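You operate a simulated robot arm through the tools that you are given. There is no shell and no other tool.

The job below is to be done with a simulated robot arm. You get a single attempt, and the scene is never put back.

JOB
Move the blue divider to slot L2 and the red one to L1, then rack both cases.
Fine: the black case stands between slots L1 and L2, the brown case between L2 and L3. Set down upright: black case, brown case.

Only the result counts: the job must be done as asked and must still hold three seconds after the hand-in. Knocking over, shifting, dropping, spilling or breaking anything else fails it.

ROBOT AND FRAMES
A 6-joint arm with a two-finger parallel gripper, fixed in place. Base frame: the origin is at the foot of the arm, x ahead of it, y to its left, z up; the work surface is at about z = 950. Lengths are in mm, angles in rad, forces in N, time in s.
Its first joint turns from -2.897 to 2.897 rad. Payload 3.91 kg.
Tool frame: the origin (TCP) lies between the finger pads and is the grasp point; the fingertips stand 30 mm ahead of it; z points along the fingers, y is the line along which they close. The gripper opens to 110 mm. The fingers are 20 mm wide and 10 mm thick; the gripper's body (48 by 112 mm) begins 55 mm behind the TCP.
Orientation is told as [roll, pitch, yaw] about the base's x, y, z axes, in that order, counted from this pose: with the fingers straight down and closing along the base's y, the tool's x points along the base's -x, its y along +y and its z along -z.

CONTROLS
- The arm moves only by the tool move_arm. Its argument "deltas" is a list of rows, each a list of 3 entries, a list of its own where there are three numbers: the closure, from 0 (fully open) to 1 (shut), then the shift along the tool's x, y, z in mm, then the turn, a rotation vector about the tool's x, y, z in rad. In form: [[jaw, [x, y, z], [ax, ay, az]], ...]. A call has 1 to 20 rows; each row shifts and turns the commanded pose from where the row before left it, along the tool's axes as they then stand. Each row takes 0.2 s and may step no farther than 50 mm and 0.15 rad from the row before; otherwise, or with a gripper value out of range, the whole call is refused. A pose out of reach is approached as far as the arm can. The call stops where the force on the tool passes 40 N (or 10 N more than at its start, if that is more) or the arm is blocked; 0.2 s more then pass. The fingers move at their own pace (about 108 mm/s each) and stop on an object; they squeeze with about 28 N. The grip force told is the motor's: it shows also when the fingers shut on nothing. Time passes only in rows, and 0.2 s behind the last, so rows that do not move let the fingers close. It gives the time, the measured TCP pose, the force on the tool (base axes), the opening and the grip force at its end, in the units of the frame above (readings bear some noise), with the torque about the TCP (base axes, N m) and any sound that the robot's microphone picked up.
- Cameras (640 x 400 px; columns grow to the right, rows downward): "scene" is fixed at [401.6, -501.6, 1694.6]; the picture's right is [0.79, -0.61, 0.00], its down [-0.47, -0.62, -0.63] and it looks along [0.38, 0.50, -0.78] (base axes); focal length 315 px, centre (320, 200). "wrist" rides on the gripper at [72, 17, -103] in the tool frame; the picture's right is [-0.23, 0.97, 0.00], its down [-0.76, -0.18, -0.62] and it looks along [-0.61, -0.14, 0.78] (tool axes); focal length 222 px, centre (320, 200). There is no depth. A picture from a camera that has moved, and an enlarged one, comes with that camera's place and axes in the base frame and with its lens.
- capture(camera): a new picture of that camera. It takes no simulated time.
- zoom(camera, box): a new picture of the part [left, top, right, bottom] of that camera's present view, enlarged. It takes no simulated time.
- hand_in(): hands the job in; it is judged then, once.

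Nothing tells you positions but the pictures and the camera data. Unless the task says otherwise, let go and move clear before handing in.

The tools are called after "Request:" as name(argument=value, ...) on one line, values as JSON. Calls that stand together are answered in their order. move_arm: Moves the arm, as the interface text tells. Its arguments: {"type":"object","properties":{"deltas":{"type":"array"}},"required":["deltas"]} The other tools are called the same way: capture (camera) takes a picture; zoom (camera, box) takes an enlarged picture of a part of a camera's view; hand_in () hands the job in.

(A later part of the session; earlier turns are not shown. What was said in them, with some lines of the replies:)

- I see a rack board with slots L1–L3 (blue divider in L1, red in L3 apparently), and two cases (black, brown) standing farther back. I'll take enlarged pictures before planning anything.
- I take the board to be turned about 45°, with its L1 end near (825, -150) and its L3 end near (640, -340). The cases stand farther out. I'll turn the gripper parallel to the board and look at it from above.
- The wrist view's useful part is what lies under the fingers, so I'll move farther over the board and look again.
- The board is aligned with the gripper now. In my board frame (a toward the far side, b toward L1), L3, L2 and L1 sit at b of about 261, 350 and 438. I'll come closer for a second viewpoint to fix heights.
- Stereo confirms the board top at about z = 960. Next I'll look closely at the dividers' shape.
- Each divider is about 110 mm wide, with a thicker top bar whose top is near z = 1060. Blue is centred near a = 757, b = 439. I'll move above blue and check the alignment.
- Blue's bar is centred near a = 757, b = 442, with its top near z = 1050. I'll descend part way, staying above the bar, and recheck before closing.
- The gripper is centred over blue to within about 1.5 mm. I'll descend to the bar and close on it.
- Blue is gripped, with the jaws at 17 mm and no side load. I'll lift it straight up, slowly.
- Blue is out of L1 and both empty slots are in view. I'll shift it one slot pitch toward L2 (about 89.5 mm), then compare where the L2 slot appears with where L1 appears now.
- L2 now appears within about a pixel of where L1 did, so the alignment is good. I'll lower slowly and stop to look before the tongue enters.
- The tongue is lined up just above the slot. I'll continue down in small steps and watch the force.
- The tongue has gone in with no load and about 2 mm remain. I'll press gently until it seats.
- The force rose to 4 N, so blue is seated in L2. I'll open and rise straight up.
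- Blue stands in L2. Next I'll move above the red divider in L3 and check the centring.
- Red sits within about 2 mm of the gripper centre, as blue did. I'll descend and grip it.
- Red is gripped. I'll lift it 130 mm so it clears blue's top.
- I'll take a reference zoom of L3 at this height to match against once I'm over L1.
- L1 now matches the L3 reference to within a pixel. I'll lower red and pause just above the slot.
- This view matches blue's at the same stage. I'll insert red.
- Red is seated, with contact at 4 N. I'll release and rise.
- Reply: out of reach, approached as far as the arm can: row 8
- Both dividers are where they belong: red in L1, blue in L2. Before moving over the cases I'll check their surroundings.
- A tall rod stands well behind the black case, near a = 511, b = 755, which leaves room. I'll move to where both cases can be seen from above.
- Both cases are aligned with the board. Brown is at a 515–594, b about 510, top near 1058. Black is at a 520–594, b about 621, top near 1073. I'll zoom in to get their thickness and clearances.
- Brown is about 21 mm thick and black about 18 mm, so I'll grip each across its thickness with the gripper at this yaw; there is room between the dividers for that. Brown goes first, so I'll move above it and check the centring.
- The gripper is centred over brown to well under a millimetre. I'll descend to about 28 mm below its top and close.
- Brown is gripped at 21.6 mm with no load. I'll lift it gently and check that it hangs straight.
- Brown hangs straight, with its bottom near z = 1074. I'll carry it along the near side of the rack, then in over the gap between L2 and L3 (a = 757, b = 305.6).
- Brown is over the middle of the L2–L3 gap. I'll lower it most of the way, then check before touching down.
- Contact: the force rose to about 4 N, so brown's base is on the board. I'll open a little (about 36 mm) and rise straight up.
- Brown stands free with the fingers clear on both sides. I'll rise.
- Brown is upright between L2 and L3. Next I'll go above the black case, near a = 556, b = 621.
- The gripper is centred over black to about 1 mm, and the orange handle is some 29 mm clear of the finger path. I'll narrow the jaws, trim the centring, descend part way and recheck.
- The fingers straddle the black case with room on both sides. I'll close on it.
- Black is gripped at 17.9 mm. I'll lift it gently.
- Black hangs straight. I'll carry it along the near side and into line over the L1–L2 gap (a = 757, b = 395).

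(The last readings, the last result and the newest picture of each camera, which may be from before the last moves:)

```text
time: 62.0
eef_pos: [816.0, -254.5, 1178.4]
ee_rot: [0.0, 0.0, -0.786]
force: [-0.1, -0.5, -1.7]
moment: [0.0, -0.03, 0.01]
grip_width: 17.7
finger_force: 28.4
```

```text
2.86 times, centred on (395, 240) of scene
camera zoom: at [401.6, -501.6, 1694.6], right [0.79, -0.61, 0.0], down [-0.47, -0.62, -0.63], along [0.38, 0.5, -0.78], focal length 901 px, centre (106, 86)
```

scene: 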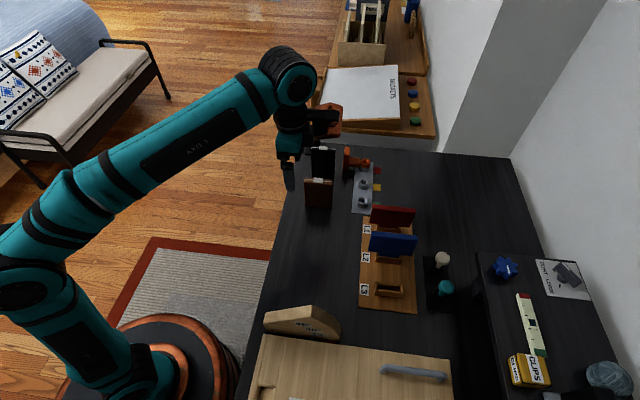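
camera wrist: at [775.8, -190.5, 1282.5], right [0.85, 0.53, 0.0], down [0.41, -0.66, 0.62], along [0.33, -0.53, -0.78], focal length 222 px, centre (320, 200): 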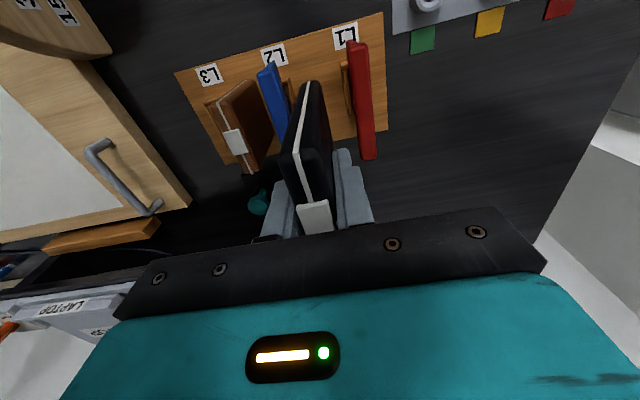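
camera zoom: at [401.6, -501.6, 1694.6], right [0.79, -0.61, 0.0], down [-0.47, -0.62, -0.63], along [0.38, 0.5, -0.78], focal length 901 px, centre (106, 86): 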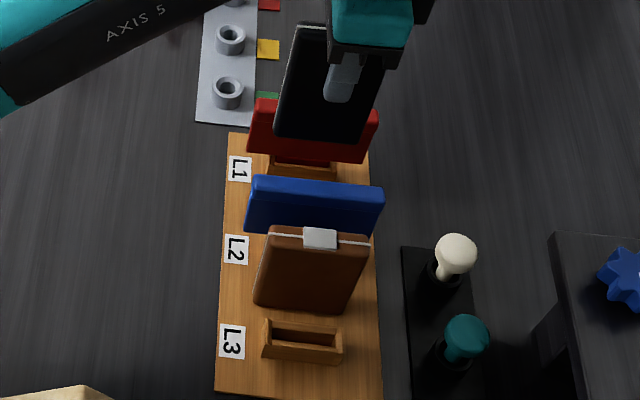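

Black is centred over the L1–L2 gap, since the labels land where expected to within a pixel. I'll lower it most of the way.

Request:
move_arm(deltas=[[1, [0, 0, 15], [0, 0, 0]], [1, [0, 0, 20], [0, 0, 0]], [1, [0, 0, 25], [0, 0, 0]], [1, [0, 0, 25], [0, 0, 0]], [1, [0, 0, 15], [0, 0, 0]], [1, [0, 0, 8], [0, 0, 0]], [1, [0, 0, 0], [0, 0, 0]]])

Request:
zoom(camera="wrist", box=[220, 0, 420, 200])

Request:
zoom(camera="scene", box=[350, 180, 440, 290])

```text
time: 63.6
eef_pos: [815.5, -254.5, 1071.5]
ee_rot: [-0.001, 0.0, -0.784]
force: [-0.5, -0.4, -2.8]
moment: [-0.01, 0.01, 0.03]
grip_width: 17.8
finger_force: 27.8
```

```text
2.00 times, centred on (320, 100) of wrist
camera zoom: at [775.4, -190.8, 1174.2], right [0.85, 0.53, 0.0], down [0.41, -0.66, 0.62], along [0.33, -0.53, -0.78], focal length 444 px, centre (320, 400)
```

zoom: 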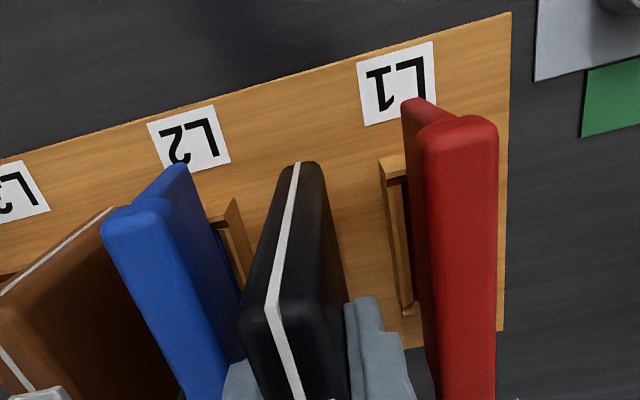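

```text
3.64 times, centred on (395, 235) of scene
camera zoom: at [401.6, -501.6, 1694.6], right [0.79, -0.61, 0.0], down [-0.47, -0.62, -0.63], along [0.38, 0.5, -0.78], focal length 1146 px, centre (47, 73)
```

zoom: 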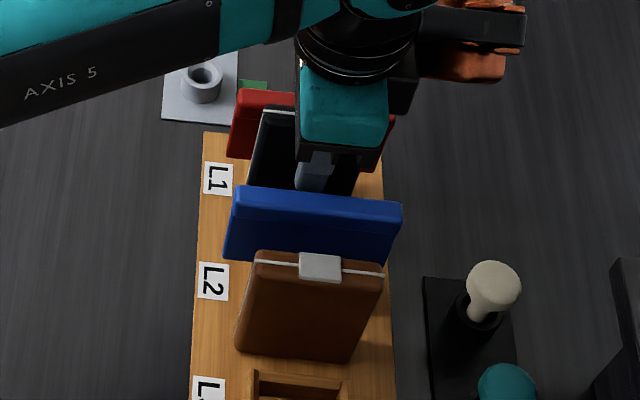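

The case is midway between red and blue. I'll make the last descent in small steps.

Request:
move_arm(deltas=[[1, [0, 0, 6], [0, 0, 0]], [1, [0, 0, 5], [0, 0, 0]], [1, [0, 0, 3], [0, 0, 0]], [1, [0, 0, 0], [0, 0, 0]]])

Request:
move_arm(deltas=[[1, [0, 0, 1.5], [0, 0, 0]], [1, [0, 0, 0], [0, 0, 0]]])

```text
time: 64.6
eef_pos: [814.6, -255.8, 1058.3]
ee_rot: [0.0, 0.001, -0.786]
force: [0.5, -0.2, -1.0]
moment: [0.0, 0.01, 0.02]
grip_width: 18.0
finger_force: 28.2
```

```text
time: 65.2
eef_pos: [815.0, -255.4, 1055.8]
ee_rot: [-0.001, 0.0, -0.786]
force: [0.4, 1.6, -1.2]
moment: [-0.02, -0.01, -0.01]
grip_width: 17.8
finger_force: 28.1
```

Request:
move_arm(deltas=[[1, [0, 0, 1.5], [0, 0, 0]], [1, [0, 0, 0], [0, 0, 0]]])

Request:
move_arm(deltas=[[1, [0, 0, 0.8], [0, 0, 0]], [1, [0, 0, 0], [0, 0, 0]]])

```text
time: 65.8
eef_pos: [814.1, -254.4, 1055.0]
ee_rot: [-0.002, 0.0, -0.787]
force: [0.1, -0.6, -2.2]
moment: [0.0, 0.0, 0.01]
grip_width: 17.6
finger_force: 27.5
```

```text
time: 66.4
eef_pos: [815.1, -254.7, 1053.7]
ee_rot: [0.001, 0.0, -0.786]
force: [0.5, -0.5, -1.3]
moment: [0.0, 0.04, 0.01]
grip_width: 17.6
finger_force: 28.1
```

Request:
move_arm(deltas=[[1, [0, 0, 0.7], [0, 0, 0]], [1, [0, 0, 0], [0, 0, 0]]])

```text
time: 67.0
eef_pos: [815.2, -255.7, 1052.1]
ee_rot: [0.0, -0.001, -0.786]
force: [0.1, 0.2, -2.2]
moment: [0.02, 0.01, 0.02]
grip_width: 17.9
finger_force: 27.4
```

Request:
move_arm(deltas=[[1, [0, 0, 0.7], [0, 0, 0]], [1, [0, 0, 0], [0, 0, 0]]])

```text
time: 67.6
eef_pos: [814.5, -255.1, 1051.6]
ee_rot: [0.0, 0.001, -0.786]
force: [0.7, 1.2, 7.4]
moment: [0.29, 0.1, -0.04]
grip_width: 17.8
finger_force: 27.9
```

The force jumped to about 9 N with a small moment, which suggests one bottom edge touched first. I'll look before releasing.

Request:
zoom(camera="wrist", box=[220, 0, 420, 200])

Request:
zoom(camera="scene", box=[360, 190, 420, 250])

Request:
capture(camera="wrist")

```text
2.00 times, centred on (320, 100) of wrist
camera zoom: at [775.0, -190.8, 1155.8], right [0.85, 0.53, 0.0], down [0.41, -0.66, 0.62], along [0.33, -0.53, -0.78], focal length 444 px, centre (320, 400)
```

zoom: 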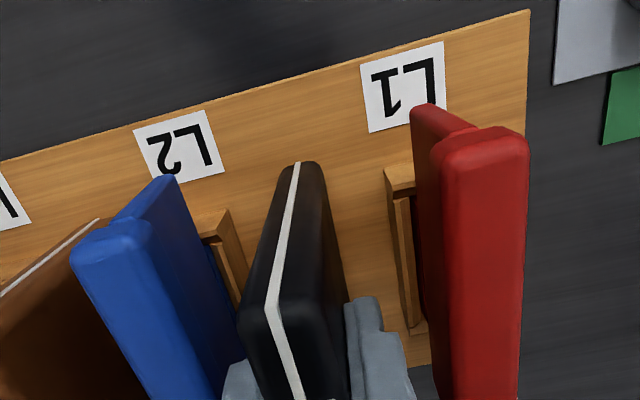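

```text
6.67 times, centred on (390, 220) of scene
camera zoom: at [401.6, -501.6, 1694.6], right [0.79, -0.61, 0.0], down [-0.47, -0.62, -0.63], along [0.38, 0.5, -0.78], focal length 2102 px, centre (-147, 67)
```

zoom: 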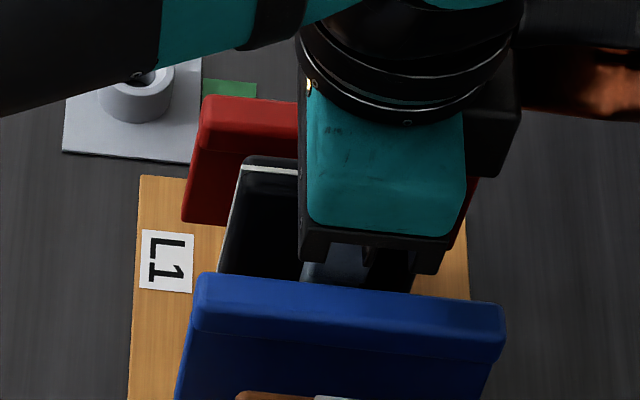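

```text
taken
camera wrist: at [775.0, -190.8, 1155.8], right [0.85, 0.53, 0.0], down [0.41, -0.66, 0.62], along [0.33, -0.53, -0.78], focal length 222 px, centre (320, 200)
```

wrist: 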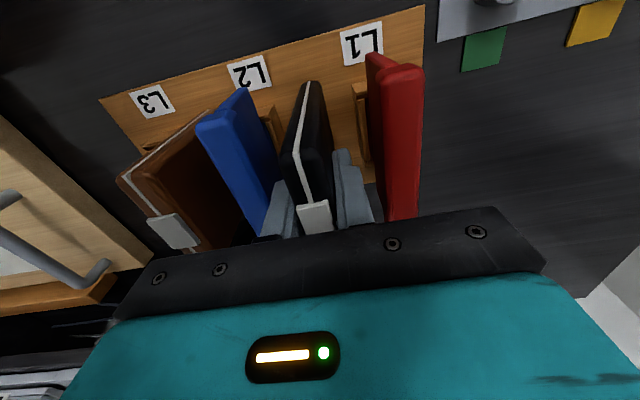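

Nothing else is touched; the near bottom edge simply met the board first by a fraction of a millimetre. I'll ease the preload slightly, then open in small increments.

Request:
move_arm(deltas=[[1, [0, 0, -0.3], [0, 0, 0]], [1, [0, 0, 0], [0, 0, 0]], [0.82, [0, 0, 0], [0, 0, 0]], [0.77, [0, 0, 0], [0, 0, 0]], [0.72, [0, 0, 0], [0, 0, 0]], [0.71, [0, 0, 0], [0, 0, 0]]])

Request:
zoom(camera="wrist", box=[220, 0, 420, 200])

Request:
zoom(camera="scene", box=[360, 190, 420, 250])

```text
time: 69.0
eef_pos: [813.7, -254.2, 1051.8]
ee_rot: [0.001, 0.0, -0.784]
force: [0.8, -0.2, 0.0]
moment: [-0.01, 0.04, 0.0]
grip_width: 32.0
finger_force: 0.1
```

```text
2.00 times, centred on (320, 100) of wrist
camera zoom: at [775.1, -191.0, 1155.7], right [0.85, 0.53, 0.0], down [0.41, -0.66, 0.62], along [0.33, -0.53, -0.78], focal length 444 px, centre (320, 400)
```

zoom: 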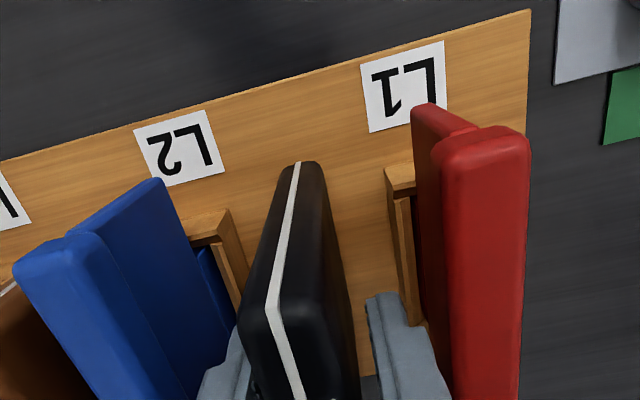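

```text
6.67 times, centred on (390, 220) of scene
camera zoom: at [401.6, -501.6, 1694.6], right [0.79, -0.61, 0.0], down [-0.47, -0.62, -0.63], along [0.38, 0.5, -0.78], focal length 2102 px, centre (-147, 67)
```

zoom: 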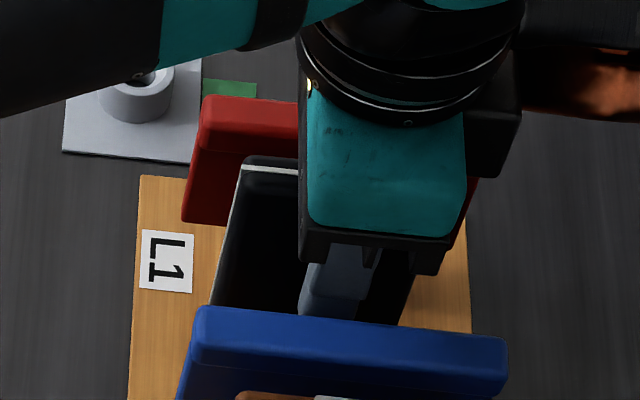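

Blue's top moved: the outside of the left finger nudged it and it now leans the other way within its loose slot. I'll narrow the jaws a touch to back that finger off blue without touching black, then look.

Request:
move_arm(deltas=[[0.75, [0, 0, 0], [0, 0, 0]], [0.75, [0, 0, 0], [0, 0, 0]]])

Request:
zoom(camera="wrist", box=[170, 20, 430, 230])

Request:
zoom(camera="scene", box=[350, 190, 430, 290])

```text
time: 69.6
eef_pos: [814.2, -254.2, 1053.3]
ee_rot: [-0.001, 0.001, -0.786]
force: [-0.5, 0.1, 0.3]
moment: [0.0, -0.01, 0.0]
grip_width: 27.7
finger_force: 0.1
```

```text
1.90 times, centred on (300, 125) of wrist
camera zoom: at [775.2, -190.9, 1155.7], right [0.85, 0.53, 0.0], down [0.41, -0.66, 0.62], along [0.33, -0.53, -0.78], focal length 423 px, centre (358, 343)
```

zoom: 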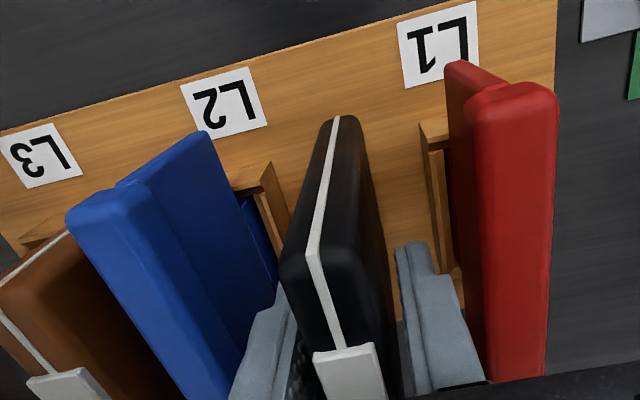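

```text
4.00 times, centred on (390, 240) of scene
camera zoom: at [401.6, -501.6, 1694.6], right [0.79, -0.61, 0.0], down [-0.47, -0.62, -0.63], along [0.38, 0.5, -0.78], focal length 1261 px, centre (40, 40)
```

zoom: 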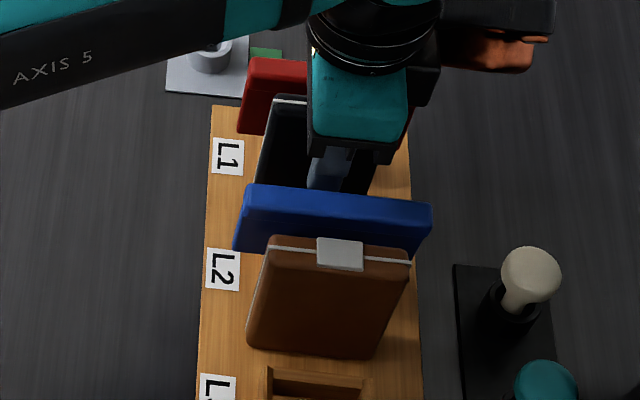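

Blue still sits in its slot, leaning a few degrees toward brown without touching it, and black stands free between the fingers. I'll rise straight up.

Request:
move_arm(deltas=[[0.75, [0, 0, -8], [0, 0, 0]], [0.75, [0, 0, -15], [0, 0, 0]], [0.75, [0, 0, -25], [0, 0, 0]], [0.75, [0, 0, -30], [0, 0, 0]], [0.75, [0, 0, -30], [0, 0, 0]], [0.75, [0, 0, -15], [0, 0, 0]], [0.75, [0, 0, 0], [0, 0, 0]]])

Request:
capture(camera="wrist")

Request:
zoom(camera="wrist", box=[200, 0, 400, 200])

Request:
zoom(camera="scene", box=[340, 180, 440, 310])

```text
time: 71.2
eef_pos: [814.3, -255.5, 1174.9]
ee_rot: [0.0, 0.0, -0.785]
force: [0.0, 0.0, 0.0]
moment: [0.0, -0.04, -0.01]
grip_width: 27.6
finger_force: 0.0
```

```text
taken
camera wrist: at [775.0, -191.3, 1278.7], right [0.85, 0.53, 0.0], down [0.41, -0.66, 0.62], along [0.33, -0.53, -0.78], focal length 222 px, centre (320, 200)
```

wrist: 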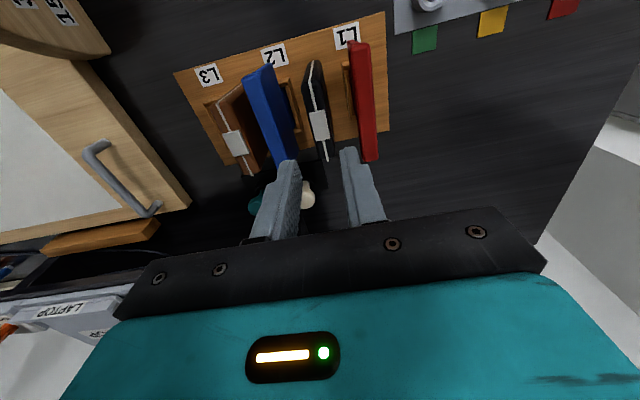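

```text
2.00 times, centred on (300, 100) of wrist
camera zoom: at [775.0, -191.3, 1278.7], right [0.85, 0.53, 0.0], down [0.41, -0.66, 0.62], along [0.33, -0.53, -0.78], focal length 444 px, centre (360, 400)
```

zoom: 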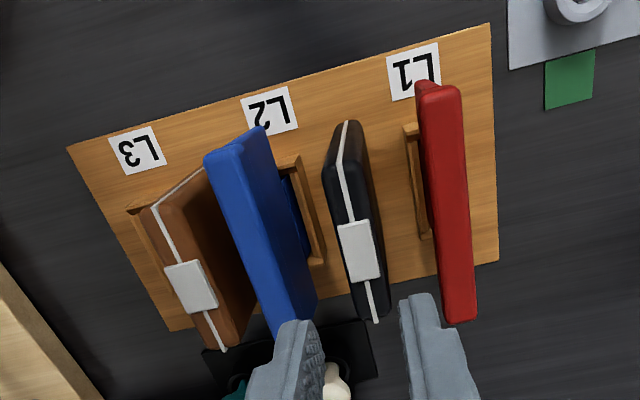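

```text
3.08 times, centred on (390, 245) of scene
camera zoom: at [401.6, -501.6, 1694.6], right [0.79, -0.61, 0.0], down [-0.47, -0.62, -0.63], along [0.38, 0.5, -0.78], focal length 970 px, centre (105, 62)
```

zoom: 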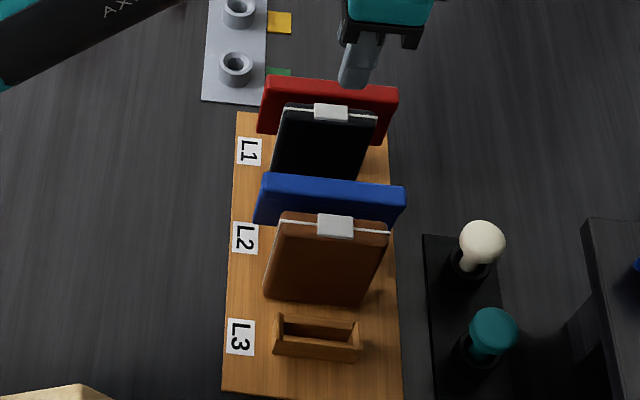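

All four pieces stand where they should, and blue's lean is only about 3°, within the slot's play. I'll move the arm clear and check the final scene.

Request:
move_arm(deltas=[[0.75, [0, 0, -15], [0, 0, 0]], [0.5, [40, 0, 0], [0, 0, 0]], [0.3, [40, 0, 0], [0, 0, 0]], [0, [40, 0, 0], [0, 0, 0]], [0, [40, 0, 0], [0, 0, 0]], [0, [40, 0, 0], [0, 0, 0]], [0, [20, 0, 0], [0, 0, 0]], [0, [0, 0, 0], [0, 0, 0]], [0, [0, 0, 0], [0, 0, 0]]])

Request:
capture(camera="scene")

Request:
zoom(camera="scene", box=[340, 180, 440, 310])

Request:
capture(camera="wrist")

```text
time: 73.2
eef_pos: [658.6, -99.2, 1189.4]
ee_rot: [-0.001, 0.001, -0.785]
force: [-0.9, 0.6, 0.1]
moment: [0.04, 0.01, 0.03]
grip_width: 110.1
finger_force: 0.0
```

```text
taken
```

scene: 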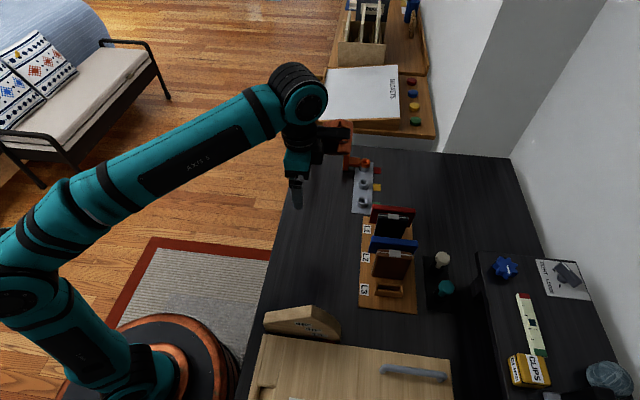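

```text
3.08 times, centred on (390, 245) of scene
camera zoom: at [401.6, -501.6, 1694.6], right [0.79, -0.61, 0.0], down [-0.47, -0.62, -0.63], along [0.38, 0.5, -0.78], focal length 970 px, centre (105, 62)
```

zoom: 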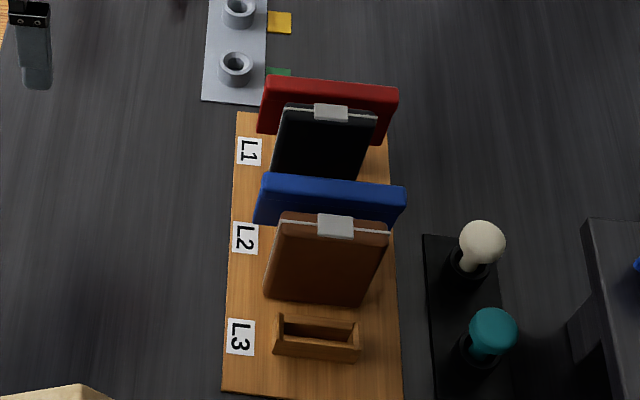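

```text
taken
camera wrist: at [619.7, -35.5, 1293.6], right [0.85, 0.53, 0.0], down [0.41, -0.66, 0.62], along [0.33, -0.53, -0.78], focal length 222 px, centre (320, 200)
```

wrist: 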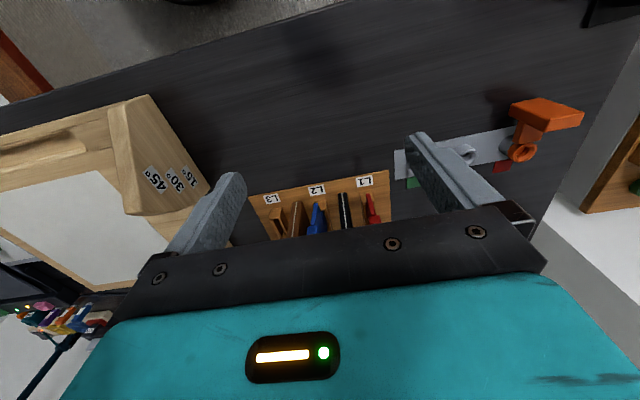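

Request:
zoom(camera="wrist", box=[245, 160, 400, 245])

Request:
zoom(camera="scene", box=[355, 195, 425, 265])

```text
4.13 times, centred on (322, 202) of wrist
camera zoom: at [619.7, -35.5, 1293.6], right [0.85, 0.53, 0.0], down [0.41, -0.66, 0.62], along [0.33, -0.53, -0.78], focal length 917 px, centre (310, 190)
```

zoom: 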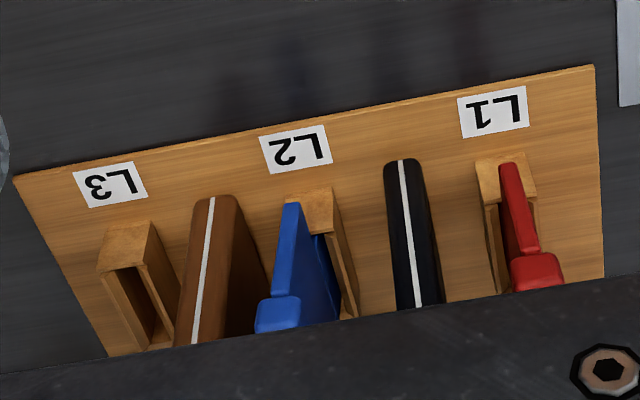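

```text
5.71 times, centred on (390, 230) of scene
camera zoom: at [401.6, -501.6, 1694.6], right [0.79, -0.61, 0.0], down [-0.47, -0.62, -0.63], along [0.38, 0.5, -0.78], focal length 1802 px, centre (-80, 29)
```

zoom: 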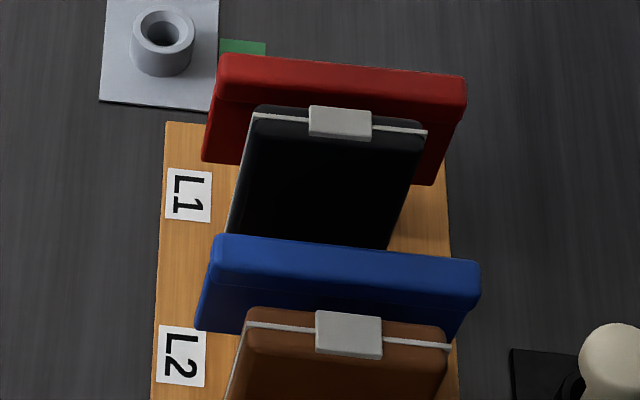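

The final check looks good: red is in L1, blue is in L2 with a slight lean of a few degrees inside its slot, black stands upright between L1 and L2, and brown stands upright between L2 and L3. I see no change elsewhere in the scene and the arm is clear, so I'm handing in.

Request:
hand_in()

```text
The job is handed in.
```

I handed the job in with both dividers moved and both cases racked. I haven't seen the judge's result, only my last pictures before hand-in:

- **Red divider:** upright in slot L1.
- **Blue divider:** in slot L2, leaning about 3–4° toward the brown case but not touching it. One finger nudged it as I released the black case. I left it, because straightening it would have meant working the fingers between the two cases.
- **Black case:** standing upright between L1 and L2.
- **Brown case:** standing upright between L2 and L3.

Nothing else in the scene looked disturbed, and the arm was clear of the rack with the gripper open.
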